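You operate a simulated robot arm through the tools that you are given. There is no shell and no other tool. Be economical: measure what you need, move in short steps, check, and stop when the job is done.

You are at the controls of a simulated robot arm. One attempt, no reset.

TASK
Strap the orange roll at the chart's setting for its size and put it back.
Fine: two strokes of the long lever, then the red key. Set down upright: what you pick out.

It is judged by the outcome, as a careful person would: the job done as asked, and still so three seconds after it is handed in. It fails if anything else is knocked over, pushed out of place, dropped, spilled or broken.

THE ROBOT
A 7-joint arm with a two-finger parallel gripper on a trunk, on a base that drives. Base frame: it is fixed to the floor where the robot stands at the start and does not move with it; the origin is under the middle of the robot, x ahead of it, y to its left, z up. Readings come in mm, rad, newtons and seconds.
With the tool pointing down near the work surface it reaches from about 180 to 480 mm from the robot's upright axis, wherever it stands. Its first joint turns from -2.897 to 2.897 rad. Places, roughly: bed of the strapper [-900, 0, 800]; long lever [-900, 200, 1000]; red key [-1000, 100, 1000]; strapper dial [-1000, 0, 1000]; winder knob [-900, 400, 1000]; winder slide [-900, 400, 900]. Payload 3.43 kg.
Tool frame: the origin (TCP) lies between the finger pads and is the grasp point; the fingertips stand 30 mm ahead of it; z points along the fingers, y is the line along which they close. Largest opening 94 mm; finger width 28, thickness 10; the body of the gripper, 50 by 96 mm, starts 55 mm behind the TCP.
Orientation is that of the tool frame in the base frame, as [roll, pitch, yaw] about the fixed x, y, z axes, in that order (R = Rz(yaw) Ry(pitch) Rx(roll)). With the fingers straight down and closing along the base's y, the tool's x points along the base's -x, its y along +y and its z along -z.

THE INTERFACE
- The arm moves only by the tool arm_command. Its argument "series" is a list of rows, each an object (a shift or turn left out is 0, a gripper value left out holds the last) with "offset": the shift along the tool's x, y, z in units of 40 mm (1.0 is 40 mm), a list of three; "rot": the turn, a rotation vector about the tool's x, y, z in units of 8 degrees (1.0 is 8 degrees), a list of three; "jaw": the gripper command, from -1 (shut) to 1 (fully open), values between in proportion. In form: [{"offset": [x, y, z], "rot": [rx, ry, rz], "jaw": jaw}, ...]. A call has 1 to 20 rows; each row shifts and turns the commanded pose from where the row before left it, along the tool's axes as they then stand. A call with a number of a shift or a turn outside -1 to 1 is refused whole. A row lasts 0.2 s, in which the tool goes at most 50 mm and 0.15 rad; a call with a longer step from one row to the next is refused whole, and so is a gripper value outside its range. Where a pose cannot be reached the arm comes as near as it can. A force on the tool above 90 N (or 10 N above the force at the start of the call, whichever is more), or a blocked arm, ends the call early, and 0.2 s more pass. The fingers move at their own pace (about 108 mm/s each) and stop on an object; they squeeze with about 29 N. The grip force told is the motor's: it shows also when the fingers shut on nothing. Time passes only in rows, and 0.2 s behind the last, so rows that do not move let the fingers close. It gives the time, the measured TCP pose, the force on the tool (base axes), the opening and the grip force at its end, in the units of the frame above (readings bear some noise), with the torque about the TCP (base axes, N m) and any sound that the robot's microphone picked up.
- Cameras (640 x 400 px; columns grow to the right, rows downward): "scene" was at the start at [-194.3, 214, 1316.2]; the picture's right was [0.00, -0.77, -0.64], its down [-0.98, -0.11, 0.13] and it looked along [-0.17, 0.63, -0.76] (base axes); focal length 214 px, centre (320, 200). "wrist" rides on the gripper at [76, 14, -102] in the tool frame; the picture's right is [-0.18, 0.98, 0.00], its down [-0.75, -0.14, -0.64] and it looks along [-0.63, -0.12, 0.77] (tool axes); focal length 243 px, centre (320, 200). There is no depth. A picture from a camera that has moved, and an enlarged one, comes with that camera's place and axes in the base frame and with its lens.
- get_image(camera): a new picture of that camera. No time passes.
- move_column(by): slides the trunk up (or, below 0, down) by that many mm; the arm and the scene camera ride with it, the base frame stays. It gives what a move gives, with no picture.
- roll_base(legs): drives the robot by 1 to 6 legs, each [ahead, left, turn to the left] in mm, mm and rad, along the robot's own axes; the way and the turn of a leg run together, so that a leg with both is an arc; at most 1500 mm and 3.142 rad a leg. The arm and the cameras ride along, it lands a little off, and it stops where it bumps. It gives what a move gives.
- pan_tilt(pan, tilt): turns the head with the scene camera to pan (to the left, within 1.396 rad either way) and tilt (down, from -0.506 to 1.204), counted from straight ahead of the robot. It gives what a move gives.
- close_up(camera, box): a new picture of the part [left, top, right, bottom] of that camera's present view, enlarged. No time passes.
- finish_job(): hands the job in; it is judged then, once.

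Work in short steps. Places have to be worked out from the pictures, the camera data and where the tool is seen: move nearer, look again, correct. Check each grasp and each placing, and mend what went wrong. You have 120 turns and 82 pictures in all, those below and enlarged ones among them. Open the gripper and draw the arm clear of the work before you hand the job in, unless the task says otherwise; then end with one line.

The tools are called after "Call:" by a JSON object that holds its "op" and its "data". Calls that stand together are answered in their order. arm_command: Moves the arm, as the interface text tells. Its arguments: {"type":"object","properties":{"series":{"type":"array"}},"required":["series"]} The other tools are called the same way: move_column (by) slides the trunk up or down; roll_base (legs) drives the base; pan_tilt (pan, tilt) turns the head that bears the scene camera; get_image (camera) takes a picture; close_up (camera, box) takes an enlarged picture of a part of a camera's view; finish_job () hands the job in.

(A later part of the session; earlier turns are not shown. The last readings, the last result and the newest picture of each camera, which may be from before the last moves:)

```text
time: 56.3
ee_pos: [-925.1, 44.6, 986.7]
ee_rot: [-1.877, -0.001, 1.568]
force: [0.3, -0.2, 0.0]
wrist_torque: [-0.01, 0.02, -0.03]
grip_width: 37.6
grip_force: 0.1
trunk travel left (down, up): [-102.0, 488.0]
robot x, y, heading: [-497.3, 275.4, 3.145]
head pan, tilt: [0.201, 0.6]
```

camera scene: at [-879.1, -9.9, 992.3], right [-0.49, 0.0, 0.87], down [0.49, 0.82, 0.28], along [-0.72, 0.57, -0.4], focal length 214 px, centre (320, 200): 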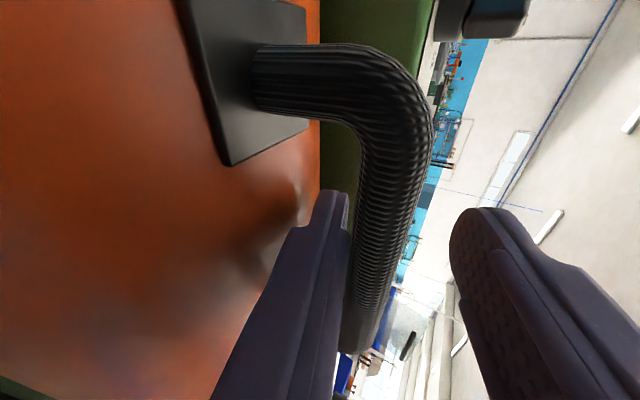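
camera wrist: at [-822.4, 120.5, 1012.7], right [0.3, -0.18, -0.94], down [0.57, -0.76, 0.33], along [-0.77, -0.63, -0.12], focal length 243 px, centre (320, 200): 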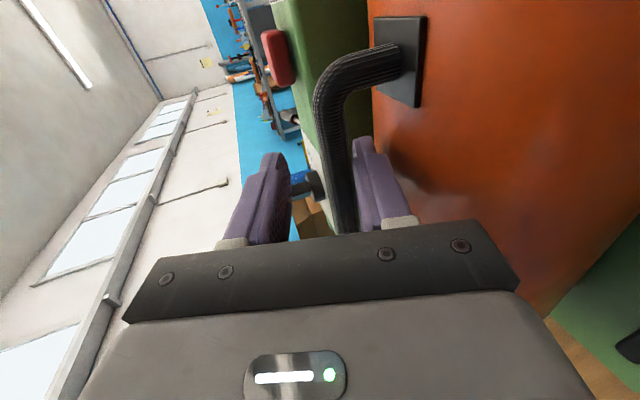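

The weight is off and the roll rests on the bed. I'll withdraw along the tool axis and look.

Call:
{"op": "arm_command", "data": {"series": [{"offset": [0, 0, -0.4]}, {"offset": [0, 0, -0.6]}, {"offset": [0, 0, -0.8]}, {"offset": [0, 0, -0.8]}]}}

Call:
{"op": "pan_tilt", "data": {"pan": 0.2, "tilt": 0.2}}

Call:
{"op": "get_image", "data": {"camera": "scene"}}

Call:
{"op": "get_image", "data": {"camera": "wrist"}}

```text
time: 57.3
ee_pos: [-834.6, 25.9, 1017.0]
ee_rot: [-1.877, -0.003, 1.566]
force: [0.4, 0.3, 0.6]
wrist_torque: [0.02, 0.01, 0.04]
grip_width: 37.4
grip_force: 0.1
out of reach, approached as far as the arm can: row 3, 4
trunk travel left (down, up): [-102.0, 488.0]
robot x, y, heading: [-499.7, 278.4, 3.137]
head pan, tilt: [0.201, 0.6]
```

```text
time: 58.1
ee_pos: [-834.3, 26.4, 1016.2]
ee_rot: [-1.876, -0.001, 1.568]
force: [0.1, -0.3, -1.1]
wrist_torque: [0.01, -0.02, -0.04]
grip_width: 37.7
grip_force: 0.1
trunk travel left (down, up): [-102.0, 488.0]
robot x, y, heading: [-498.6, 275.2, 3.138]
head pan, tilt: [0.201, 0.201]
```

```text
46 pictures are left
camera scene: at [-792.8, -65.5, 1010.7], right [-0.49, 0.0, 0.87], down [0.18, 0.98, 0.1], along [-0.86, 0.2, -0.47], focal length 214 px, centre (320, 200)
```

scene: 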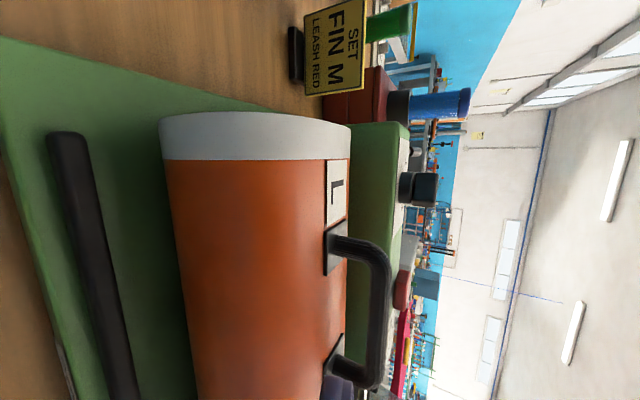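

```text
45 pictures are left
camera wrist: at [-731.6, 101.3, 1033.8], right [0.3, -0.18, -0.94], down [0.57, -0.76, 0.33], along [-0.77, -0.63, -0.12], focal length 243 px, centre (320, 200)
```

wrist: 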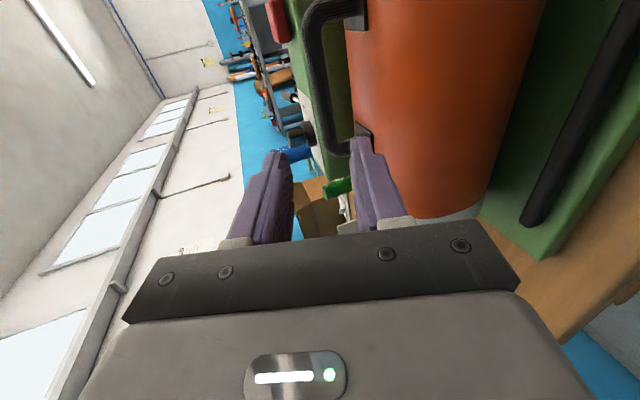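

The roll sits between the rails, handle up. I'll back the base off and raise the trunk to view the dial and lever on the strapper from above.

Call:
{"op": "roll_base", "data": {"legs": [[-130, 0, 0]]}}

Call:
{"op": "move_column", "data": {"by": 200}}

Call:
{"op": "pan_tilt", "data": {"pan": 0.45, "tilt": 0.15}}

Call:
{"op": "get_image", "data": {"camera": "scene"}}

```text
time: 59.4
ee_pos: [-703.7, 25.3, 1016.6]
ee_rot: [-1.875, -0.001, 1.565]
force: [-0.2, 0.2, 0.4]
wrist_torque: [-0.03, 0.0, -0.01]
grip_width: 37.6
grip_force: 0.0
trunk travel left (down, up): [-102.0, 488.0]
robot x, y, heading: [-367.6, 271.9, 3.137]
head pan, tilt: [0.201, 0.201]
```

```text
time: 61.6
ee_pos: [-701.8, 26.4, 1215.8]
ee_rot: [-1.876, -0.003, 1.565]
force: [-0.1, 0.7, 1.0]
wrist_torque: [0.01, 0.01, 0.0]
grip_width: 37.8
grip_force: 0.1
trunk travel left (down, up): [-302.0, 288.0]
robot x, y, heading: [-365.7, 275.0, 3.138]
head pan, tilt: [0.201, 0.201]
```

```text
time: 62.4
ee_pos: [-702.9, 26.6, 1216.9]
ee_rot: [-1.874, -0.002, 1.564]
force: [0.8, -0.5, -0.4]
wrist_torque: [0.02, 0.01, 0.0]
grip_width: 38.0
grip_force: 0.0
trunk travel left (down, up): [-302.0, 288.0]
robot x, y, heading: [-366.0, 278.1, 3.135]
head pan, tilt: [0.45, 0.15]
```

```text
44 pictures are left
camera scene: at [-648.1, -70.2, 1192.4], right [-0.69, 0.0, 0.73], down [0.11, 0.99, 0.1], along [-0.72, 0.15, -0.68], focal length 214 px, centre (320, 200)
```

scene: 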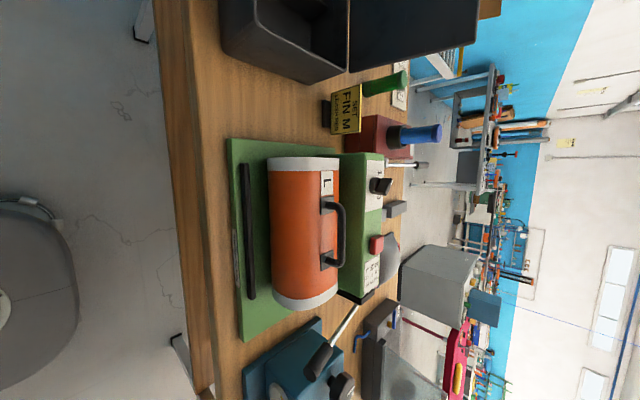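

Good overview. Zooming on the dial area and the long lever.

Call:
{"op": "close_up", "data": {"camera": "scene", "box": [330, 140, 442, 210]}}

Call:
{"op": "close_up", "data": {"camera": "scene", "box": [290, 220, 450, 320]}}

Call:
{"op": "close_up", "data": {"camera": "scene", "box": [270, 290, 430, 390]}}

```text
5.71 times, centred on (386, 175) of scene
camera zoom: at [-648.1, -70.2, 1192.4], right [-0.69, 0.0, 0.73], down [0.11, 0.99, 0.1], along [-0.72, 0.15, -0.68], focal length 1226 px, centre (-57, 343)
```

zoom: 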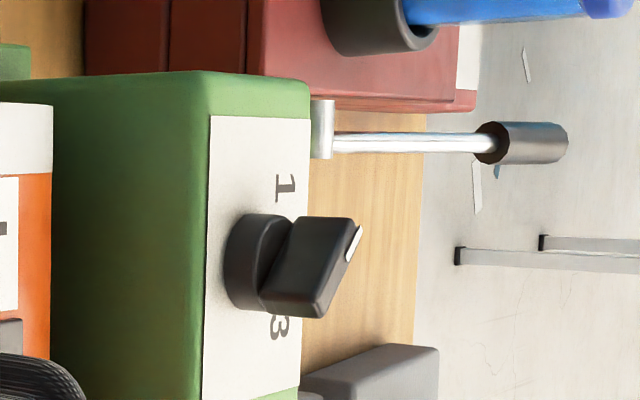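

```text
4.00 times, centred on (370, 270) of scene
camera zoom: at [-648.1, -70.2, 1192.4], right [-0.69, 0.0, 0.73], down [0.11, 0.99, 0.1], along [-0.72, 0.15, -0.68], focal length 858 px, centre (120, -80)
```

zoom: 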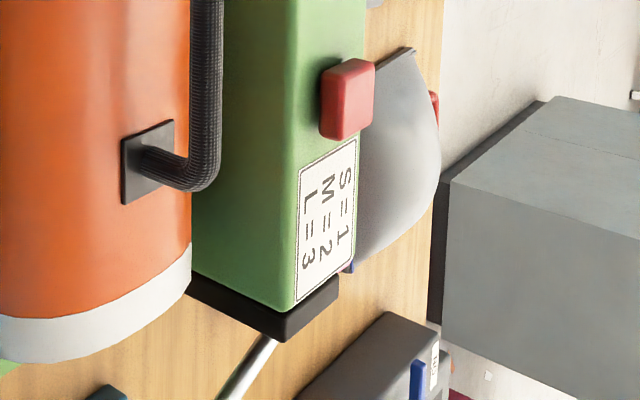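

```text
4.00 times, centred on (350, 340) of scene
camera zoom: at [-648.1, -70.2, 1192.4], right [-0.69, 0.0, 0.73], down [0.11, 0.99, 0.1], along [-0.72, 0.15, -0.68], focal length 858 px, centre (200, -360)
```

zoom: 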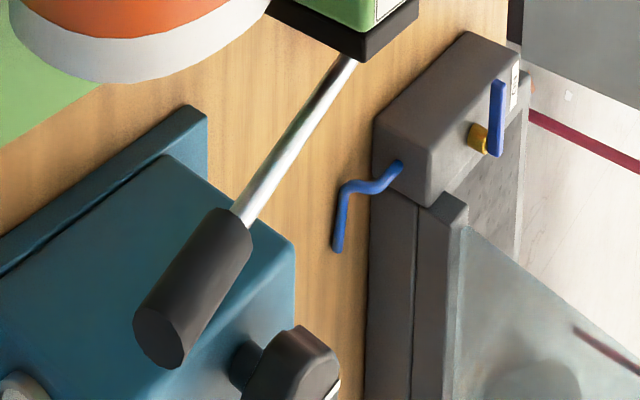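

Dial knob at about (-1040,-33,990), pointing back (setting 2) with "3" on its +y side. Key top at about (-1048,91,980); long lever grip at about (-840…-903,238,985). I'll bring the tool back to pointing down, well above everything.

Call:
{"op": "arm_command", "data": {"series": [{"rot": [-0.906, 0, 0]}, {"rot": [-0.906, 0, 0]}, {"rot": [-0.906, 0, 0]}, {"rot": [-0.906, 0, 0]}, {"rot": [-0.906, 0, 0]}, {"rot": [-0.906, 0, 0]}, {"rot": [-0.906, 0, 0]}, {"rot": [-0.906, 0, 0]}, {"rot": [-0.906, 0, 0]}, {"rot": [-0.906, 0, 0]}]}}

Call:
{"op": "arm_command", "data": {"series": [{"rot": [0, 0, -0.9375]}, {"rot": [0, 0, -0.9375]}, {"rot": [0, 0, -0.9375]}, {"rot": [0, 0, -0.9375]}, {"rot": [0, 0, -0.9375]}, {"rot": [0, 0, -0.9375]}, {"rot": [0, 0, -0.9375]}, {"rot": [0, 0, -0.9375]}, {"rot": [0, 0, -0.9375]}, {"rot": [0, 0, -0.9375]}, {"rot": [0, 0, -0.9375]}, {"rot": [0, 0, -0.9375]}]}}

```text
time: 64.6
ee_pos: [-703.6, 25.5, 1216.5]
ee_rot: [3.138, 0.0, 1.567]
force: [-0.3, -0.1, 0.0]
wrist_torque: [0.03, -0.02, -0.01]
grip_width: 37.7
grip_force: 0.0
trunk travel left (down, up): [-302.0, 288.0]
robot x, y, heading: [-369.4, 276.2, 3.14]
head pan, tilt: [0.45, 0.15]
```

```text
time: 67.2
ee_pos: [-703.4, 26.9, 1216.9]
ee_rot: [3.14, -0.001, 3.138]
force: [1.0, -0.3, 0.3]
wrist_torque: [0.01, 0.02, -0.01]
grip_width: 37.6
grip_force: 0.1
trunk travel left (down, up): [-302.0, 288.0]
robot x, y, heading: [-366.1, 273.4, 3.139]
head pan, tilt: [0.45, 0.15]
```

Tool now points down, with x outward. I'll centre the arm in front of the robot, slide the base to the dial's y, and advance with the tool well above the machine.

Call:
{"op": "arm_command", "data": {"series": [{"offset": [0.3, 1, 0]}, {"offset": [0.3, 1, 0]}, {"offset": [0.3, 1, 0]}, {"offset": [0.3, 1, 0]}, {"offset": [0.3, 1, 0]}, {"offset": [0.3, 1, 0]}]}}

Call:
{"op": "roll_base", "data": {"legs": [[0, 303, 0], [190, 0, 0]]}}

Call:
{"op": "pan_tilt", "data": {"pan": 0, "tilt": 0.2}}

Call:
{"op": "get_image", "data": {"camera": "scene"}}

```text
time: 68.6
ee_pos: [-774.3, 267.8, 1216.8]
ee_rot: [3.141, 0.0, 3.136]
force: [0.6, 1.0, -0.2]
wrist_torque: [-0.03, -0.02, 0.03]
grip_width: 37.8
grip_force: 0.0
trunk travel left (down, up): [-302.0, 288.0]
robot x, y, heading: [-371.8, 274.3, 3.137]
head pan, tilt: [0.45, 0.15]
```

```text
time: 71.8
ee_pos: [-969.3, -34.3, 1217.0]
ee_rot: [3.14, 0.002, 3.139]
force: [-0.8, -0.5, -0.4]
wrist_torque: [-0.03, -0.06, 0.04]
grip_width: 37.6
grip_force: 0.1
trunk travel left (down, up): [-302.0, 288.0]
robot x, y, heading: [-561.0, -21.5, 3.138]
head pan, tilt: [0.45, 0.15]
```

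```text
time: 72.7
ee_pos: [-968.2, -34.3, 1218.6]
ee_rot: [3.139, 0.001, 3.139]
force: [-0.1, -0.2, 0.0]
wrist_torque: [-0.01, 0.01, 0.01]
grip_width: 37.3
grip_force: 0.2
trunk travel left (down, up): [-302.0, 288.0]
robot x, y, heading: [-565.0, -22.0, 3.141]
head pan, tilt: [0.0, 0.201]
```

```text
40 pictures are left
camera scene: at [-876.8, -33.9, 1254.8], right [0.0, -1.0, 0.0], down [-0.98, 0.0, 0.2], along [-0.2, 0.0, -0.98], focal length 214 px, centre (320, 200)
```

scene: 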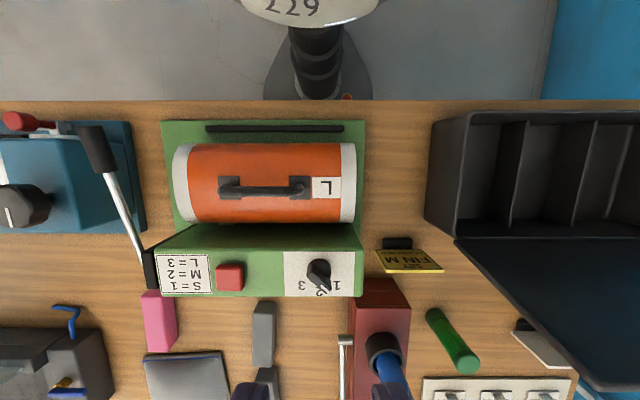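

Superb overhead view. Zooming on the dial.

Call:
{"op": "close_up", "data": {"camera": "scene", "box": [272, 240, 368, 300]}}

```text
6.67 times, centred on (320, 270) of scene
camera zoom: at [-876.8, -33.9, 1254.8], right [0.0, -1.0, 0.0], down [-0.98, 0.0, 0.2], along [-0.2, 0.0, -0.98], focal length 1430 px, centre (320, -267)
```

zoom: 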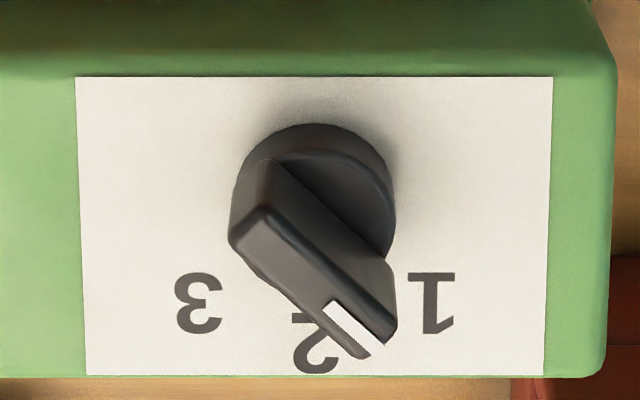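

The pointer is at "1"; labels 1, 2, 3 lie about 45° apart, so setting 3 is 90° clockwise seen from above. The knob's axis is at (-1040,-33.5). I'll move above it and turn the tool -45° so the jaws straddle the bar.

Call:
{"op": "arm_command", "data": {"series": [{"offset": [0.9, 0, 0]}, {"offset": [0.9, 0, 0]}, {"rot": [0, 0, -0.9375]}, {"rot": [0, 0, -0.9375]}, {"rot": [0, 0, -0.9375]}, {"rot": [0, 0, -0.9375]}, {"rot": [0, 0, -0.9375]}, {"rot": [0, 0, -0.9375]}]}}

Call:
{"op": "move_column", "data": {"by": -160}}

Call:
{"op": "get_image", "data": {"camera": "wrist"}}

Call:
{"op": "get_image", "data": {"camera": "scene"}}

```text
time: 74.5
ee_pos: [-1039.6, -32.1, 1217.2]
ee_rot: [3.14, 0.001, -2.358]
force: [-0.4, 0.6, 0.2]
wrist_torque: [0.02, -0.02, 0.0]
grip_width: 37.6
grip_force: 0.0
trunk travel left (down, up): [-302.0, 288.0]
robot x, y, heading: [-563.4, -21.9, 3.139]
head pan, tilt: [0.0, 0.201]
```

```text
time: 76.3
ee_pos: [-1040.5, -34.3, 1056.3]
ee_rot: [3.14, 0.0, -2.36]
force: [0.7, 0.2, -0.5]
wrist_torque: [0.03, 0.0, 0.0]
grip_width: 37.5
grip_force: 0.0
trunk travel left (down, up): [-142.0, 448.0]
robot x, y, heading: [-560.5, -23.0, 3.139]
head pan, tilt: [0.0, 0.201]
```

```text
38 pictures are left
camera wrist: at [-1103.6, -78.0, 1159.7], right [-0.56, 0.83, 0.0], down [0.63, 0.43, 0.64], along [0.53, 0.36, -0.77], focal length 243 px, centre (320, 200)
```

wrist: 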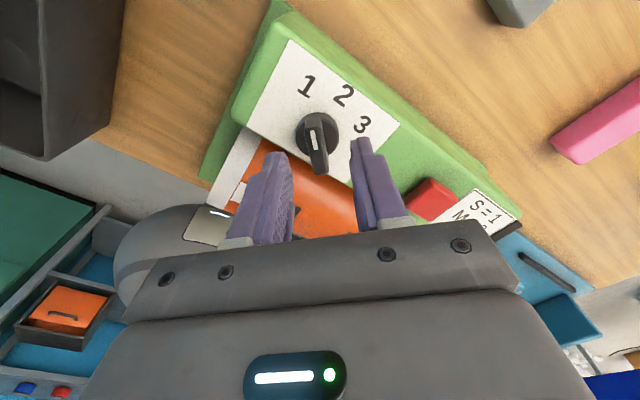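

```text
37 pictures are left
camera scene: at [-975.5, 30.8, 1094.8], right [0.7, -0.71, 0.0], down [-0.7, -0.69, 0.2], along [-0.14, -0.14, -0.98], focal length 214 px, centre (320, 200)
```

scene: 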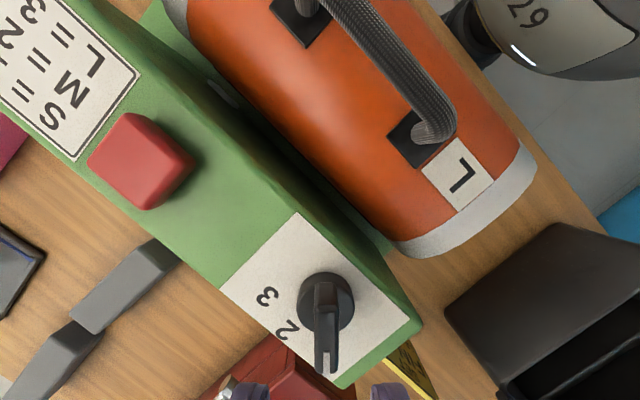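

The knob is aligned with the jaws (3 mm off sideways). The "orange" thing on the lower shelf is only a drawer. I'll correct the offset and lower over the knob.

Call:
{"op": "arm_command", "data": {"series": [{"offset": [0, -0.07, 0]}]}}

Call:
{"op": "move_column", "data": {"by": -47}}

Call:
{"op": "move_column", "data": {"by": -6}}

Call:
{"op": "get_image", "data": {"camera": "wrist"}}

```text
time: 76.7
ee_pos: [-1037.2, -35.2, 1056.3]
ee_rot: [3.139, 0.003, -2.361]
force: [0.1, -0.1, -0.4]
wrist_torque: [-0.01, 0.0, -0.01]
grip_width: 37.6
grip_force: 0.1
trunk travel left (down, up): [-142.0, 448.0]
robot x, y, heading: [-559.6, -24.4, 3.142]
head pan, tilt: [0.0, 0.201]
```

```text
time: 77.6
ee_pos: [-1037.4, -35.9, 1009.7]
ee_rot: [3.139, 0.003, -2.36]
force: [-0.1, 0.0, 0.6]
wrist_torque: [-0.03, 0.01, 0.01]
grip_width: 37.7
grip_force: 0.1
trunk travel left (down, up): [-95.0, 495.0]
robot x, y, heading: [-562.2, -23.6, 3.139]
head pan, tilt: [0.0, 0.201]
```

```text
time: 78.2
ee_pos: [-1036.9, -36.4, 1004.5]
ee_rot: [3.141, 0.002, -2.36]
force: [-0.9, -0.3, 11.0]
wrist_torque: [-0.2, -0.15, 0.02]
grip_width: 37.5
grip_force: 0.2
trunk travel left (down, up): [-89.0, 501.0]
robot x, y, heading: [-563.2, -21.7, 3.142]
head pan, tilt: [0.0, 0.201]
```

```text
36 pictures are left
camera wrist: at [-1101.2, -79.9, 1107.4], right [-0.56, 0.83, 0.0], down [0.63, 0.43, 0.64], along [0.53, 0.36, -0.77], focal length 243 px, centre (320, 200)
```

wrist: 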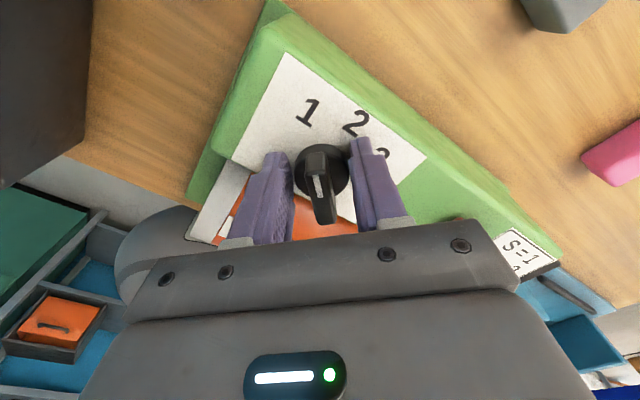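

The tips touch the panel around z≈974. I'll raise 13 mm so they clear the knob's disc, then close on the bar.

Call:
{"op": "move_column", "data": {"by": 13}}

Call:
{"op": "arm_command", "data": {"series": [{"jaw": -1}, {"jaw": -1}, {"jaw": -1}]}}

Call:
{"op": "get_image", "data": {"camera": "wrist"}}

```text
time: 78.8
ee_pos: [-1037.7, -36.5, 1017.5]
ee_rot: [3.141, 0.001, -2.359]
force: [0.7, -0.3, 0.3]
wrist_torque: [0.03, 0.02, -0.01]
grip_width: 37.8
grip_force: 0.0
trunk travel left (down, up): [-102.0, 488.0]
robot x, y, heading: [-560.8, -26.7, 3.138]
head pan, tilt: [0.0, 0.201]
```

```text
time: 79.6
ee_pos: [-1037.5, -36.5, 1017.0]
ee_rot: [3.141, 0.0, -2.36]
force: [3.0, -0.6, -2.8]
wrist_torque: [-0.1, -0.01, -0.03]
grip_width: 31.6
grip_force: 45.3
trunk travel left (down, up): [-102.0, 488.0]
robot x, y, heading: [-565.7, -18.0, 3.137]
head pan, tilt: [0.0, 0.201]
```

```text
35 pictures are left
camera wrist: at [-1101.3, -80.1, 1119.3], right [-0.56, 0.83, 0.0], down [0.63, 0.43, 0.64], along [0.53, 0.36, -0.77], focal length 243 px, centre (320, 200)
```

wrist: 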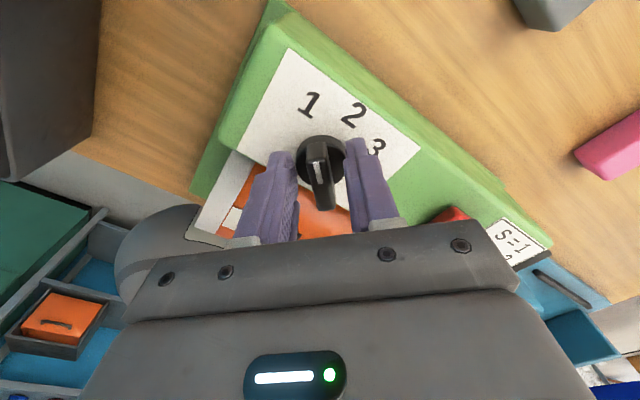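

The jaws stopped on the disc (31.6 mm). I'll open, raise 10 mm more, and close again.

Call:
{"op": "arm_command", "data": {"series": [{"jaw": -0.2}, {"jaw": -0.2}]}}

Call:
{"op": "move_column", "data": {"by": 10}}

Call:
{"op": "arm_command", "data": {"series": [{"jaw": -1}, {"jaw": -1}, {"jaw": -1}]}}

```text
time: 80.2
ee_pos: [-1037.7, -35.4, 1017.3]
ee_rot: [3.14, 0.002, -2.36]
force: [-1.2, 0.2, -0.5]
wrist_torque: [-0.01, 0.0, -0.03]
grip_width: 37.6
grip_force: 0.0
trunk travel left (down, up): [-102.0, 488.0]
robot x, y, heading: [-561.0, -21.1, 3.141]
head pan, tilt: [0.0, 0.201]
```

```text
time: 80.7
ee_pos: [-1037.6, -36.9, 1027.0]
ee_rot: [3.141, 0.002, -2.36]
force: [0.3, -0.4, -0.9]
wrist_torque: [0.0, 0.0, 0.02]
grip_width: 37.6
grip_force: 0.1
trunk travel left (down, up): [-112.0, 478.0]
robot x, y, heading: [-564.1, -27.0, 3.142]
head pan, tilt: [0.0, 0.201]
```

```text
time: 81.5
ee_pos: [-1037.2, -36.2, 1026.8]
ee_rot: [3.141, 0.001, -2.36]
force: [1.4, -1.2, -1.3]
wrist_torque: [-0.19, 0.03, -0.01]
grip_width: 11.8
grip_force: 45.3
trunk travel left (down, up): [-112.0, 478.0]
robot x, y, heading: [-561.7, -24.2, 3.141]
head pan, tilt: [0.0, 0.201]
```

Bar gripped (11.8 mm). Turning 90° clockwise.

Call:
{"op": "arm_command", "data": {"series": [{"rot": [0, 0, 0.9375]}, {"rot": [0, 0, 0.9375]}, {"rot": [0, 0, 0.9375]}, {"rot": [0, 0, 0.9375]}, {"rot": [0, 0, 0.9375]}, {"rot": [0, 0, 0.9375]}, {"rot": [0, 0, 0.9375]}, {"rot": [0, 0, 0.9375]}, {"rot": [0, 0, 0.9375]}, {"rot": [0, 0, 0.9375]}, {"rot": [0, 0, 0.9375]}, {"rot": [0, 0, 0.9375]}]}}

Call:
{"op": "get_image", "data": {"camera": "wrist"}}

```text
time: 84.1
ee_pos: [-1036.0, -27.5, 1026.7]
ee_rot: [3.139, -0.003, 2.349]
force: [-5.0, 51.9, 17.1]
wrist_torque: [1.43, 0.31, 0.46]
grip_width: 12.0
grip_force: 44.4
trunk travel left (down, up): [-112.0, 478.0]
robot x, y, heading: [-560.6, -23.2, 3.14]
head pan, tilt: [0.0, 0.201]
```

```text
34 pictures are left
camera wrist: at [-1080.2, 36.0, 1129.5], right [0.83, 0.56, 0.0], down [0.43, -0.64, 0.64], along [0.36, -0.53, -0.77], focal length 243 px, centre (320, 200)
```

wrist: 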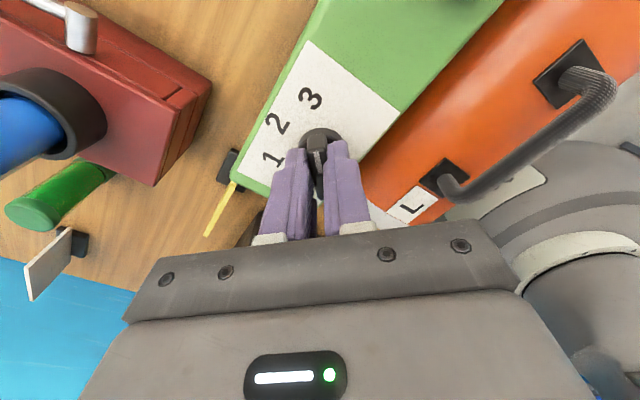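

Turned; some side force built up from a small offset. I'll open, lift clear and check the pointer.

Call:
{"op": "arm_command", "data": {"series": [{"jaw": -0.2}, {"jaw": -0.2}]}}

Call:
{"op": "move_column", "data": {"by": 80}}

Call:
{"op": "get_image", "data": {"camera": "scene"}}

Call:
{"op": "close_up", "data": {"camera": "wrist", "box": [220, 60, 440, 200]}}

```text
time: 84.7
ee_pos: [-1037.3, -38.9, 1026.6]
ee_rot: [-3.141, -0.001, 2.352]
force: [-0.4, 0.3, -0.6]
wrist_torque: [-0.02, 0.01, -0.01]
grip_width: 37.7
grip_force: 0.0
trunk travel left (down, up): [-112.0, 478.0]
robot x, y, heading: [-558.8, -24.7, -3.143]
head pan, tilt: [0.0, 0.201]
```

```text
time: 85.9
ee_pos: [-1037.2, -35.7, 1108.0]
ee_rot: [3.141, -0.001, 2.354]
force: [-0.4, -0.1, -0.5]
wrist_torque: [-0.04, -0.01, -0.03]
grip_width: 37.6
grip_force: 0.0
trunk travel left (down, up): [-192.0, 398.0]
robot x, y, heading: [-564.1, -21.3, 3.137]
head pan, tilt: [0.0, 0.201]
```

```text
33 pictures are left
camera scene: at [-974.1, -100.7, 1144.0], right [-0.71, -0.7, 0.0], down [-0.69, 0.69, 0.2], along [-0.14, 0.14, -0.98], focal length 214 px, centre (320, 200)
```

scene: 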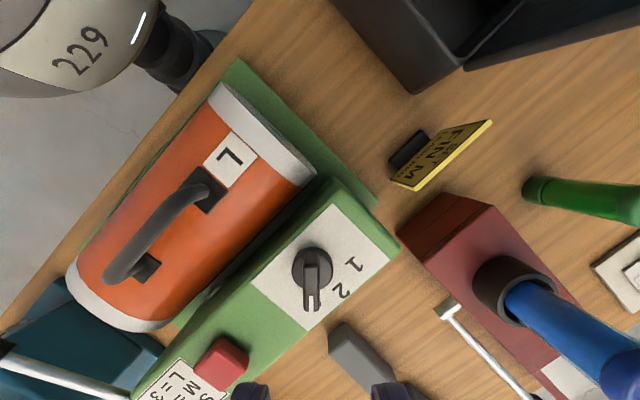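

```text
2.86 times, centred on (330, 130) of wrist
camera zoom: at [-1081.2, 27.7, 1209.3], right [0.83, 0.56, 0.0], down [0.43, -0.64, 0.64], along [0.36, -0.53, -0.77], focal length 693 px, centre (291, 400)
```

zoom: 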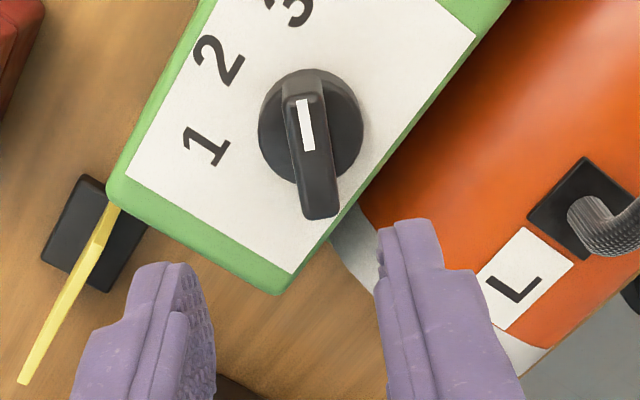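

The pointer now covers "3", so the dial is set. Next the long lever: grip centre at about (-867,240,985), pivot near (-1050,·,935). I'll straighten the tool, back off, and move over the grip with the jaws wider.

Call:
{"op": "roll_base", "data": {"legs": [[-127, 0, 0], [0, -263, 0]]}}

Call:
{"op": "arm_command", "data": {"series": [{"rot": [0, 0, -0.9375], "jaw": 0.3}, {"rot": [0, 0, -0.9375]}, {"rot": [0, 0, -0.9375]}, {"rot": [0, 0, -0.9375]}, {"rot": [0, 0, -0.9375]}, {"rot": [0, 0, -0.95]}, {"offset": [-0.6, 0, 0]}, {"offset": [-0.6, 0, 0]}]}}

Call:
{"op": "get_image", "data": {"camera": "scene"}}

Call:
{"op": "get_image", "data": {"camera": "wrist"}}

```text
time: 88.7
ee_pos: [-910.2, 226.4, 1106.2]
ee_rot: [3.14, -0.001, 2.354]
force: [0.0, 0.0, -0.2]
wrist_torque: [-0.03, 0.01, -0.01]
grip_width: 37.2
grip_force: 0.1
trunk travel left (down, up): [-192.0, 398.0]
robot x, y, heading: [-432.2, 237.3, -3.14]
head pan, tilt: [0.0, 0.201]
```

```text
time: 90.5
ee_pos: [-860.3, 224.9, 1106.8]
ee_rot: [3.139, 0.001, 3.141]
force: [0.4, -0.1, -0.4]
wrist_torque: [0.0, 0.03, -0.02]
grip_width: 60.8
grip_force: 0.0
trunk travel left (down, up): [-192.0, 398.0]
robot x, y, heading: [-437.4, 240.7, -3.142]
head pan, tilt: [0.0, 0.201]
```

```text
31 pictures are left
camera scene: at [-770.0, 226.0, 1144.7], right [0.0, -1.0, 0.0], down [-0.98, 0.0, 0.2], along [-0.2, 0.0, -0.98], focal length 214 px, centre (320, 200)
```

scene: 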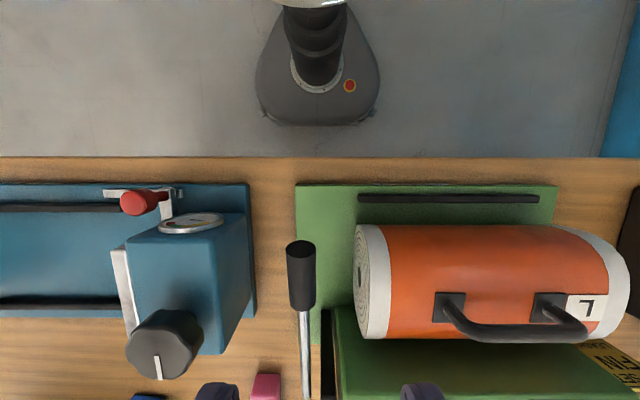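

```text
30 pictures are left
camera wrist: at [-936.8, 239.4, 1209.7], right [0.18, 0.98, 0.0], down [0.75, -0.14, 0.64], along [0.63, -0.12, -0.77], focal length 243 px, centre (320, 200)
```

wrist: 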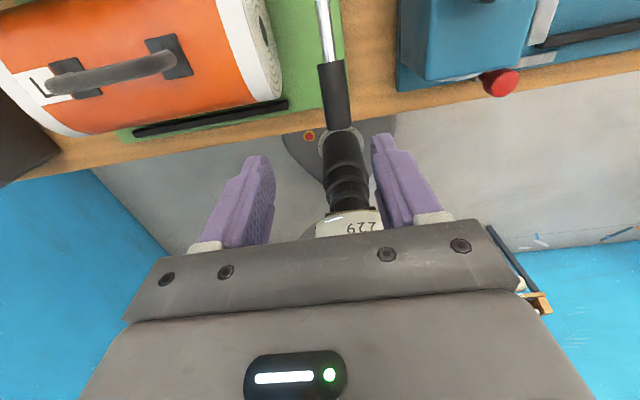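

Grip centre at (-867,241,990). I'll shift 16 mm in y and 8 mm outward, then lower around the grip.

Call:
{"op": "arm_command", "data": {"series": [{"offset": [0.2, 0.4, 0]}]}}

Call:
{"op": "move_column", "data": {"by": -60}}

Call:
{"op": "get_image", "data": {"camera": "wrist"}}

```text
time: 90.9
ee_pos: [-871.0, 241.4, 1108.0]
ee_rot: [3.14, -0.001, -3.141]
force: [-0.3, 0.3, 0.3]
wrist_torque: [0.02, 0.0, 0.01]
grip_width: 61.1
grip_force: 0.0
trunk travel left (down, up): [-192.0, 398.0]
robot x, y, heading: [-437.0, 238.9, -3.14]
head pan, tilt: [0.0, 0.201]
```

```text
time: 91.9
ee_pos: [-869.9, 241.6, 1046.7]
ee_rot: [3.141, 0.0, -3.141]
force: [-0.7, -0.1, 0.3]
wrist_torque: [0.03, 0.03, -0.05]
grip_width: 61.0
grip_force: 0.0
trunk travel left (down, up): [-132.0, 458.0]
robot x, y, heading: [-436.8, 236.8, -3.14]
head pan, tilt: [0.0, 0.201]
```

```text
29 pictures are left
camera wrist: at [-945.6, 255.2, 1150.0], right [0.18, 0.98, 0.0], down [0.75, -0.14, 0.64], along [0.63, -0.12, -0.77], focal length 243 px, centre (320, 200)
```

wrist: 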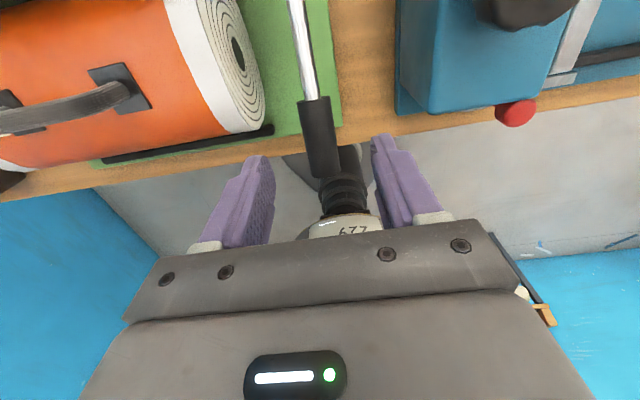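

The lever runs between the fingers. Lowering 54 mm and closing on the grip.

Call:
{"op": "move_column", "data": {"by": -54}}

Call:
{"op": "arm_command", "data": {"series": [{"jaw": -1}, {"jaw": -1}, {"jaw": -1}]}}

Call:
{"op": "get_image", "data": {"camera": "wrist"}}

```text
time: 92.8
ee_pos: [-869.4, 242.3, 992.3]
ee_rot: [3.141, 0.001, -3.141]
force: [-0.3, -0.6, -0.1]
wrist_torque: [-0.01, 0.02, 0.0]
grip_width: 61.0
grip_force: 0.1
trunk travel left (down, up): [-78.0, 512.0]
robot x, y, heading: [-433.6, 239.0, -3.141]
head pan, tilt: [0.0, 0.201]
```

```text
time: 93.6
ee_pos: [-871.2, 241.0, 992.9]
ee_rot: [3.139, 0.001, 3.14]
force: [-0.2, -2.7, 2.4]
wrist_torque: [-0.02, 0.17, -0.16]
grip_width: 23.6
grip_force: 45.0
trunk travel left (down, up): [-78.0, 512.0]
robot x, y, heading: [-436.5, 237.4, -3.137]
head pan, tilt: [0.0, 0.201]
```

```text
28 pictures are left
camera wrist: at [-945.7, 254.7, 1096.0], right [0.18, 0.98, 0.0], down [0.75, -0.14, 0.64], along [0.63, -0.12, -0.77], focal length 243 px, centre (320, 200)
```

wrist: 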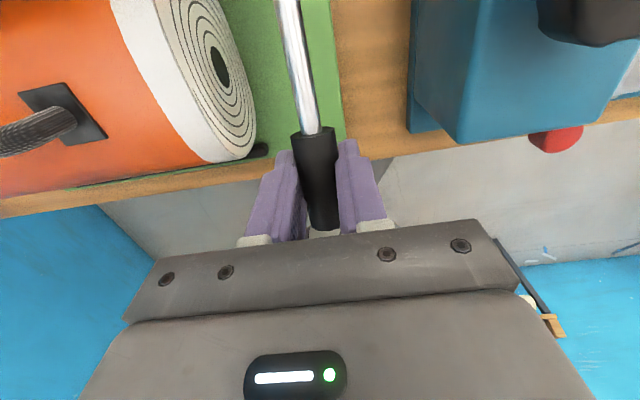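

Gripped (23.6 mm). I'll test a small downward move along the lever's arc.

Call:
{"op": "arm_command", "data": {"series": [{"offset": [-0.06, 0, 0.25]}, {"offset": [-0.06, 0, 0.25]}]}}

```text
time: 94.2
ee_pos: [-866.9, 241.0, 974.5]
ee_rot: [3.14, -0.001, -3.14]
force: [-10.1, -2.4, 8.1]
wrist_torque: [0.05, 1.38, -0.11]
grip_width: 23.5
grip_force: 45.5
trunk travel left (down, up): [-78.0, 512.0]
robot x, y, heading: [-437.6, 238.8, -3.14]
head pan, tilt: [0.0, 0.201]
```

It moves down against a spring (8 N). I'll continue down along the arc, turning the tool with the lever.

Call:
{"op": "arm_command", "data": {"series": [{"offset": [-0.02, 0, 0.3], "rot": [0, 0.45, 0]}, {"offset": [-0.02, 0, 0.3], "rot": [0, 0.45, 0]}, {"offset": [-0.02, 0, 0.3], "rot": [0, 0.45, 0]}]}}

```text
time: 95.0
ee_pos: [-863.3, 240.4, 937.0]
ee_rot: [3.138, -0.187, -3.14]
force: [-6.0, -7.1, 10.4]
wrist_torque: [0.05, 1.02, -0.19]
grip_width: 23.7
grip_force: 44.9
trunk travel left (down, up): [-78.0, 512.0]
robot x, y, heading: [-434.2, 239.3, -3.141]
head pan, tilt: [0.0, 0.201]
```

Still moving freely. Continue.

Call:
{"op": "arm_command", "data": {"series": [{"offset": [0.04, 0, 0.3], "rot": [0, 0.45, 0]}, {"offset": [0.04, 0, 0.3], "rot": [0, 0.45, 0]}, {"offset": [0.04, 0, 0.3], "rot": [0, 0.45, 0]}]}}

Call:
{"op": "get_image", "data": {"camera": "wrist"}}

```text
time: 95.8
ee_pos: [-873.1, 241.5, 903.6]
ee_rot: [3.141, -0.376, 3.141]
force: [37.2, -3.5, -9.3]
wrist_torque: [-0.08, -0.68, -0.06]
grip_width: 24.0
grip_force: 44.6
trunk travel left (down, up): [-78.0, 512.0]
robot x, y, heading: [-433.6, 241.6, -3.142]
head pan, tilt: [0.0, 0.201]
```

```text
27 pictures are left
camera wrist: at [-906.1, 255.0, 1026.3], right [0.17, 0.98, -0.07], down [0.94, -0.14, 0.32], along [0.31, -0.12, -0.94], focal length 243 px, centre (320, 200)
```

wrist: 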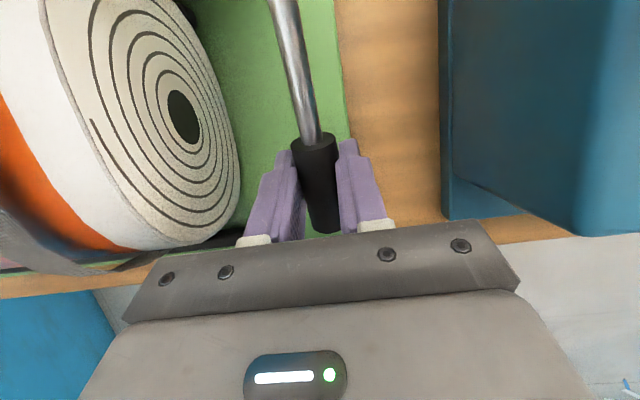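

Force shows I'm pushing slightly toward the pivot; I'll correct outward and continue down.

Call:
{"op": "arm_command", "data": {"series": [{"offset": [-0.12, 0, 0.25], "rot": [0, 0.4, 0]}, {"offset": [0.02, 0, 0.25], "rot": [0, 0.4, 0]}]}}

```text
time: 96.6
ee_pos: [-873.6, 241.3, 900.1]
ee_rot: [3.122, -0.421, -3.133]
force: [32.5, -4.5, 65.1]
wrist_torque: [-0.5, -1.36, -0.44]
grip_width: 23.8
grip_force: 45.2
out of reach, approached as far as the arm can: row 1, 2
trunk travel left (down, up): [-78.0, 512.0]
robot x, y, heading: [-433.3, 239.3, -3.142]
head pan, tilt: [0.0, 0.201]
stopped in row 2: the force on the tool passed its limit at 93 N (the readings are from after the stop); the commanded pose is now the measured one
```

That's the lower stop. Returning the lever up along the same arc.

Call:
{"op": "arm_command", "data": {"series": [{"offset": [-0.08, 0, -0.3], "rot": [0, -0.376, 0]}, {"offset": [-0.04, 0, -0.3], "rot": [0, -0.376, 0]}, {"offset": [-0.04, 0, -0.3], "rot": [0, -0.376, 0]}, {"offset": [0.02, 0, -0.3], "rot": [0, -0.376, 0]}, {"offset": [0.02, 0, -0.3], "rot": [0, -0.376, 0]}, {"offset": [0.03, 0, -0.25], "rot": [0, -0.376, 0]}]}}

```text
time: 98.0
ee_pos: [-866.8, 241.4, 953.0]
ee_rot: [3.109, -0.149, -3.142]
force: [-31.6, -29.6, 0.7]
wrist_torque: [-0.44, 0.02, -0.02]
grip_width: 23.4
grip_force: 44.7
out of reach, approached as far as the arm can: row 1, 2
trunk travel left (down, up): [-78.0, 512.0]
robot x, y, heading: [-430.6, 238.2, -3.139]
head pan, tilt: [0.0, 0.201]
```

Forces look like the arm fighting its own limits, so the low point may not have been the lever's stop. I'll open the jaws, let the spring bring the lever up, and see where it rests.

Call:
{"op": "arm_command", "data": {"series": [{"jaw": -0.3}, {"jaw": 0.1}, {"offset": [0, 0, 0], "rot": [0, -0.5, 0], "jaw": 0.3}, {"rot": [0, -0.57, 0]}]}}

Call:
{"op": "get_image", "data": {"camera": "wrist"}}

```text
time: 99.0
ee_pos: [-862.7, 244.0, 953.0]
ee_rot: [3.108, 0.004, 3.134]
force: [0.4, -0.2, 0.4]
wrist_torque: [-0.01, -0.01, -0.01]
grip_width: 61.1
grip_force: 0.0
trunk travel left (down, up): [-78.0, 512.0]
robot x, y, heading: [-431.6, 235.7, -3.14]
head pan, tilt: [0.0, 0.201]
```

```text
26 pictures are left
camera wrist: at [-938.7, 255.3, 1055.6], right [0.19, 0.98, 0.03], down [0.75, -0.17, 0.64], along [0.63, -0.1, -0.77], focal length 243 px, centre (320, 200)
```

wrist: 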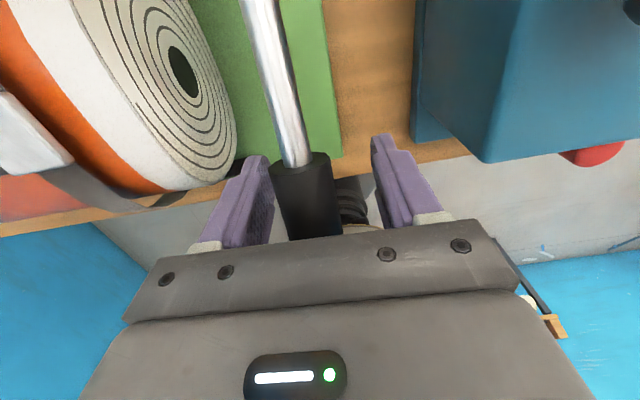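

The lever sprang back up. I'll do the strokes by pressing from above with closed fingers using the trunk, which avoids arm limits. First rise above the grip, close and align.

Call:
{"op": "move_column", "data": {"by": 100}}

Call:
{"op": "arm_command", "data": {"series": [{"offset": [0.1, -0.07, 0], "rot": [0.24, 0, 0], "jaw": -1}, {"jaw": -1}, {"jaw": -1}]}}

Call:
{"op": "get_image", "data": {"camera": "wrist"}}

```text
time: 100.3
ee_pos: [-862.5, 244.2, 1053.3]
ee_rot: [3.109, 0.003, 3.134]
force: [-0.3, -0.6, -0.5]
wrist_torque: [0.01, 0.02, 0.0]
grip_width: 61.1
grip_force: 0.1
trunk travel left (down, up): [-178.0, 412.0]
robot x, y, heading: [-437.7, 240.8, -3.139]
head pan, tilt: [0.0, 0.201]
```

```text
time: 101.1
ee_pos: [-868.1, 241.6, 1052.7]
ee_rot: [-3.14, 0.002, 3.135]
force: [0.5, -0.1, 0.6]
wrist_torque: [-0.03, 0.01, 0.0]
grip_width: 0.0
grip_force: 29.3
trunk travel left (down, up): [-178.0, 412.0]
robot x, y, heading: [-438.1, 237.0, -3.137]
head pan, tilt: [0.0, 0.201]
```

```text
25 pictures are left
camera wrist: at [-942.5, 255.9, 1155.4], right [0.19, 0.98, 0.0], down [0.75, -0.14, 0.64], along [0.63, -0.12, -0.77], focal length 243 px, centre (320, 200)
```

wrist: 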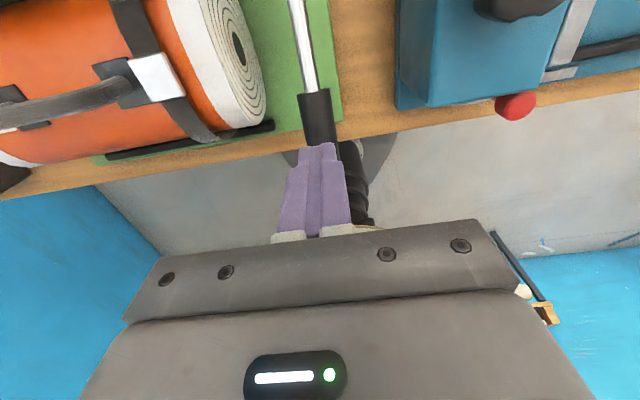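

A strap with a tag has appeared on the roll, so the first stroke counted. Let me look at it before the second stroke.

Call:
{"op": "pan_tilt", "data": {"pan": -0.5, "tilt": 0.3}}

Call:
{"op": "get_image", "data": {"camera": "scene"}}

```text
time: 102.0
ee_pos: [-866.5, 240.0, 1053.2]
ee_rot: [-3.138, 0.001, 3.135]
force: [0.3, 0.4, 0.9]
wrist_torque: [-0.02, 0.0, 0.05]
grip_width: 0.0
grip_force: 29.1
trunk travel left (down, up): [-178.0, 412.0]
robot x, y, heading: [-431.5, 238.7, -3.135]
head pan, tilt: [-0.499, 0.3]
```

```text
24 pictures are left
camera scene: at [-785.3, 196.5, 1102.0], right [-0.01, -0.88, 0.48], down [-0.95, 0.15, 0.26], along [-0.3, -0.46, -0.84], focal length 214 px, centre (320, 200)
```

scene: 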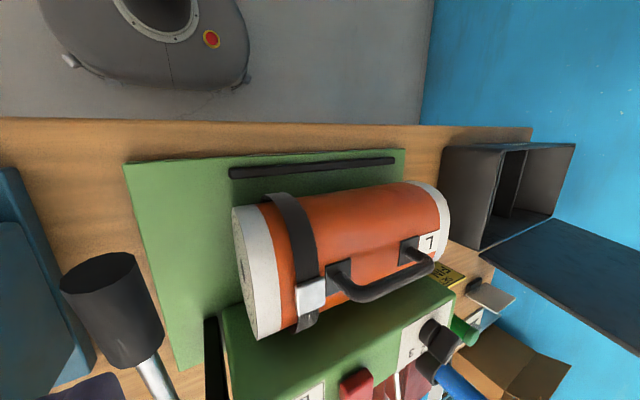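

The strap band is on. Second stroke now: press the grip down with the trunk, in steps.

Call:
{"op": "move_column", "data": {"by": -75}}

Call:
{"op": "move_column", "data": {"by": -25}}

```text
time: 103.2
ee_pos: [-866.7, 242.2, 978.6]
ee_rot: [-3.139, 0.001, 3.135]
force: [1.1, -1.1, 2.9]
wrist_torque: [-0.01, 0.02, -0.01]
grip_width: 0.4
grip_force: 28.8
trunk travel left (down, up): [-103.0, 487.0]
robot x, y, heading: [-433.9, 238.5, -3.132]
head pan, tilt: [-0.499, 0.3]
```

```text
time: 103.9
ee_pos: [-865.8, 242.4, 952.9]
ee_rot: [-3.141, 0.002, 3.134]
force: [-0.9, 0.6, 4.2]
wrist_torque: [0.01, 0.08, -0.01]
grip_width: 0.1
grip_force: 29.0
trunk travel left (down, up): [-78.0, 512.0]
robot x, y, heading: [-432.2, 236.8, -3.139]
head pan, tilt: [-0.499, 0.3]
```

Spring force is building (4 N). Continue to the stop in small steps.

Call:
{"op": "move_column", "data": {"by": -12}}

Call:
{"op": "move_column", "data": {"by": -6}}

```text
time: 104.5
ee_pos: [-866.7, 241.1, 940.6]
ee_rot: [-3.139, 0.002, 3.134]
force: [0.3, -0.9, 4.3]
wrist_torque: [-0.01, 0.03, -0.01]
grip_width: 0.0
grip_force: 29.2
trunk travel left (down, up): [-66.0, 524.0]
robot x, y, heading: [-431.6, 236.7, -3.136]
head pan, tilt: [-0.499, 0.3]
```

```text
time: 105.0
ee_pos: [-866.3, 242.0, 935.8]
ee_rot: [-3.139, 0.0, 3.134]
force: [-1.5, -0.5, 12.6]
wrist_torque: [0.01, 0.16, -0.01]
grip_width: 0.4
grip_force: 29.4
trunk travel left (down, up): [-60.0, 530.0]
robot x, y, heading: [-434.4, 238.9, -3.138]
head pan, tilt: [-0.499, 0.3]
```

Force jumps to 12.6 N – the stop, matching the first stroke's low point. A little more press, then release.

Call:
{"op": "move_column", "data": {"by": -4}}

Call:
{"op": "move_column", "data": {"by": 125}}

Call:
{"op": "get_image", "data": {"camera": "scene"}}

```text
time: 105.5
ee_pos: [-866.6, 240.5, 935.7]
ee_rot: [-3.14, -0.007, 3.136]
force: [-5.6, 1.8, 63.5]
wrist_torque: [0.04, 1.11, -0.07]
grip_width: 0.0
grip_force: 28.9
trunk travel left (down, up): [-56.0, 534.0]
robot x, y, heading: [-437.6, 236.0, -3.14]
head pan, tilt: [-0.499, 0.3]
```

```text
time: 107.1
ee_pos: [-866.3, 241.3, 1056.4]
ee_rot: [-3.139, 0.003, 3.133]
force: [0.4, 0.7, -0.5]
wrist_torque: [-0.01, 0.03, 0.03]
grip_width: 0.0
grip_force: 28.9
trunk travel left (down, up): [-181.0, 409.0]
robot x, y, heading: [-437.7, 237.3, -3.142]
head pan, tilt: [-0.499, 0.3]
```

```text
23 pictures are left
camera scene: at [-785.3, 196.5, 1104.8], right [-0.01, -0.88, 0.48], down [-0.95, 0.15, 0.26], along [-0.3, -0.46, -0.84], focal length 214 px, centre (320, 200)
```

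scene: 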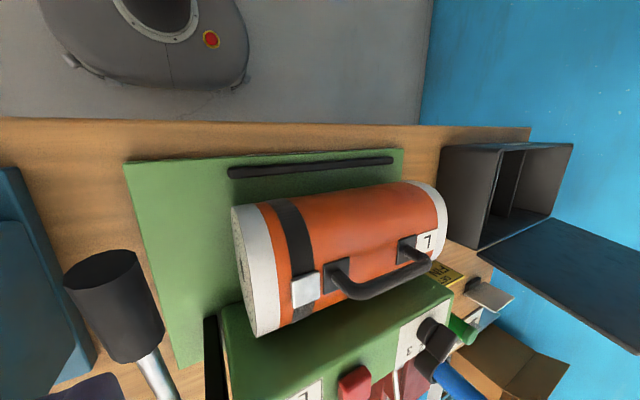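

The strap is now snug after stroke two. A check of the dial before pressing the red key.

Call:
{"op": "close_up", "data": {"camera": "scene", "box": [330, 310, 474, 400]}}

```text
4.44 times, centred on (402, 355) of scene
camera zoom: at [-785.3, 196.5, 1104.8], right [-0.01, -0.88, 0.48], down [-0.95, 0.15, 0.26], along [-0.3, -0.46, -0.84], focal length 953 px, centre (-44, -489)
```

zoom: 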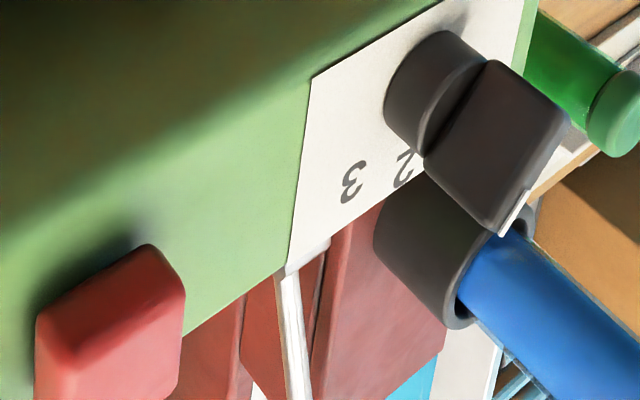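

Working through the geometry, the pointer direction (~140°) matches label 3. Now raise, slide to the red key (-1048,91,980) and check alignment from above.

Call:
{"op": "move_column", "data": {"by": 60}}

Call:
{"op": "roll_base", "data": {"legs": [[0, 150, 0], [135, 0, 0]]}}

Call:
{"op": "arm_command", "data": {"series": [{"offset": [0.6, 0, 0]}, {"offset": [0.5, 0, 0]}]}}

Call:
{"op": "pan_tilt", "data": {"pan": 0, "tilt": 0.2}}

Call:
{"op": "get_image", "data": {"camera": "scene"}}

```text
time: 108.1
ee_pos: [-866.0, 240.1, 1116.8]
ee_rot: [-3.139, 0.001, 3.136]
force: [-0.8, -0.7, -0.1]
wrist_torque: [-0.01, -0.02, 0.01]
grip_width: 0.0
grip_force: 28.9
trunk travel left (down, up): [-241.0, 349.0]
robot x, y, heading: [-435.1, 239.3, -3.137]
head pan, tilt: [-0.499, 0.3]
```

```text
time: 110.4
ee_pos: [-1002.4, 90.5, 1116.5]
ee_rot: [-3.141, 0.002, 3.137]
force: [-0.9, -0.1, -0.1]
wrist_torque: [-0.02, -0.01, 0.0]
grip_width: 0.0
grip_force: 28.8
trunk travel left (down, up): [-241.0, 349.0]
robot x, y, heading: [-568.5, 83.1, -3.135]
head pan, tilt: [-0.499, 0.3]
```

```text
time: 111.0
ee_pos: [-1046.2, 91.4, 1116.6]
ee_rot: [-3.14, 0.004, 3.136]
force: [-0.2, -1.0, 0.3]
wrist_torque: [0.03, -0.01, 0.02]
grip_width: 0.0
grip_force: 28.8
trunk travel left (down, up): [-241.0, 349.0]
robot x, y, heading: [-569.1, 87.7, -3.139]
head pan, tilt: [-0.499, 0.3]
```

```text
time: 111.9
ee_pos: [-1046.1, 90.9, 1117.2]
ee_rot: [-3.14, 0.002, 3.136]
force: [0.2, -0.4, -0.6]
wrist_torque: [0.02, 0.0, -0.02]
grip_width: 0.0
grip_force: 29.1
trunk travel left (down, up): [-241.0, 349.0]
robot x, y, heading: [-570.2, 88.2, -3.137]
head pan, tilt: [0.0, 0.201]
```

```text
21 pictures are left
camera scene: at [-954.8, 91.1, 1154.1], right [-0.01, -1.0, 0.0], down [-0.98, 0.01, 0.2], along [-0.2, 0.0, -0.98], focal length 214 px, centre (320, 200)
```

scene: 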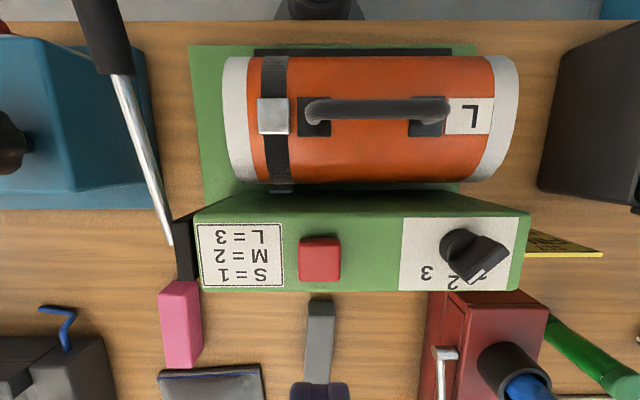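

Key centre is at about (-1040,92). I'll shift 5 mm inward and lower onto the key.

Call:
{"op": "arm_command", "data": {"series": [{"offset": [-0.13, 0.02, 0]}]}}

Call:
{"op": "move_column", "data": {"by": -92}}

Call:
{"op": "get_image", "data": {"camera": "wrist"}}

```text
time: 112.3
ee_pos: [-1039.9, 91.8, 1116.2]
ee_rot: [-3.14, 0.002, 3.136]
force: [-0.3, 0.2, 0.5]
wrist_torque: [-0.02, -0.01, -0.04]
grip_width: 0.0
grip_force: 29.8
trunk travel left (down, up): [-241.0, 349.0]
robot x, y, heading: [-567.5, 86.4, -3.142]
head pan, tilt: [0.0, 0.201]
```

```text
time: 113.6
ee_pos: [-1040.0, 92.3, 1024.3]
ee_rot: [-3.14, 0.003, 3.137]
force: [-0.1, 0.3, 0.0]
wrist_torque: [0.01, -0.02, 0.03]
grip_width: 0.2
grip_force: 29.0
trunk travel left (down, up): [-149.0, 441.0]
robot x, y, heading: [-570.0, 86.0, -3.138]
head pan, tilt: [0.0, 0.201]
```

```text
20 pictures are left
camera wrist: at [-1116.4, 106.5, 1126.8], right [0.19, 0.98, 0.0], down [0.75, -0.14, 0.64], along [0.63, -0.12, -0.77], focal length 243 px, centre (320, 200)
```

wrist: 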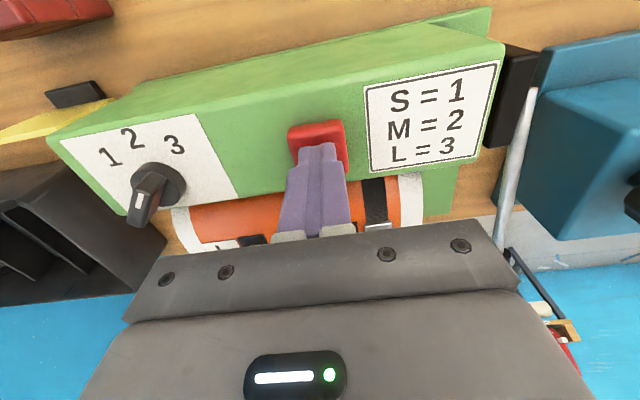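

Aligned over the red key. Pressing in small steps.

Call:
{"op": "move_column", "data": {"by": -8}}

Call:
{"op": "move_column", "data": {"by": -4}}

```text
time: 114.1
ee_pos: [-1041.1, 91.1, 1017.0]
ee_rot: [3.142, -0.001, 3.136]
force: [0.5, -0.3, 3.6]
wrist_torque: [0.02, 0.05, -0.02]
grip_width: 0.1
grip_force: 29.1
trunk travel left (down, up): [-141.0, 449.0]
robot x, y, heading: [-571.9, 88.2, -3.135]
head pan, tilt: [0.0, 0.201]
heard: click
```

```text
time: 114.7
ee_pos: [-1040.9, 92.6, 1013.6]
ee_rot: [-3.141, 0.001, 3.137]
force: [-2.7, 1.0, 18.3]
wrist_torque: [0.0, 0.06, -0.03]
grip_width: 0.0
grip_force: 29.1
trunk travel left (down, up): [-137.0, 453.0]
robot x, y, heading: [-569.2, 84.0, -3.14]
head pan, tilt: [0.0, 0.201]
```

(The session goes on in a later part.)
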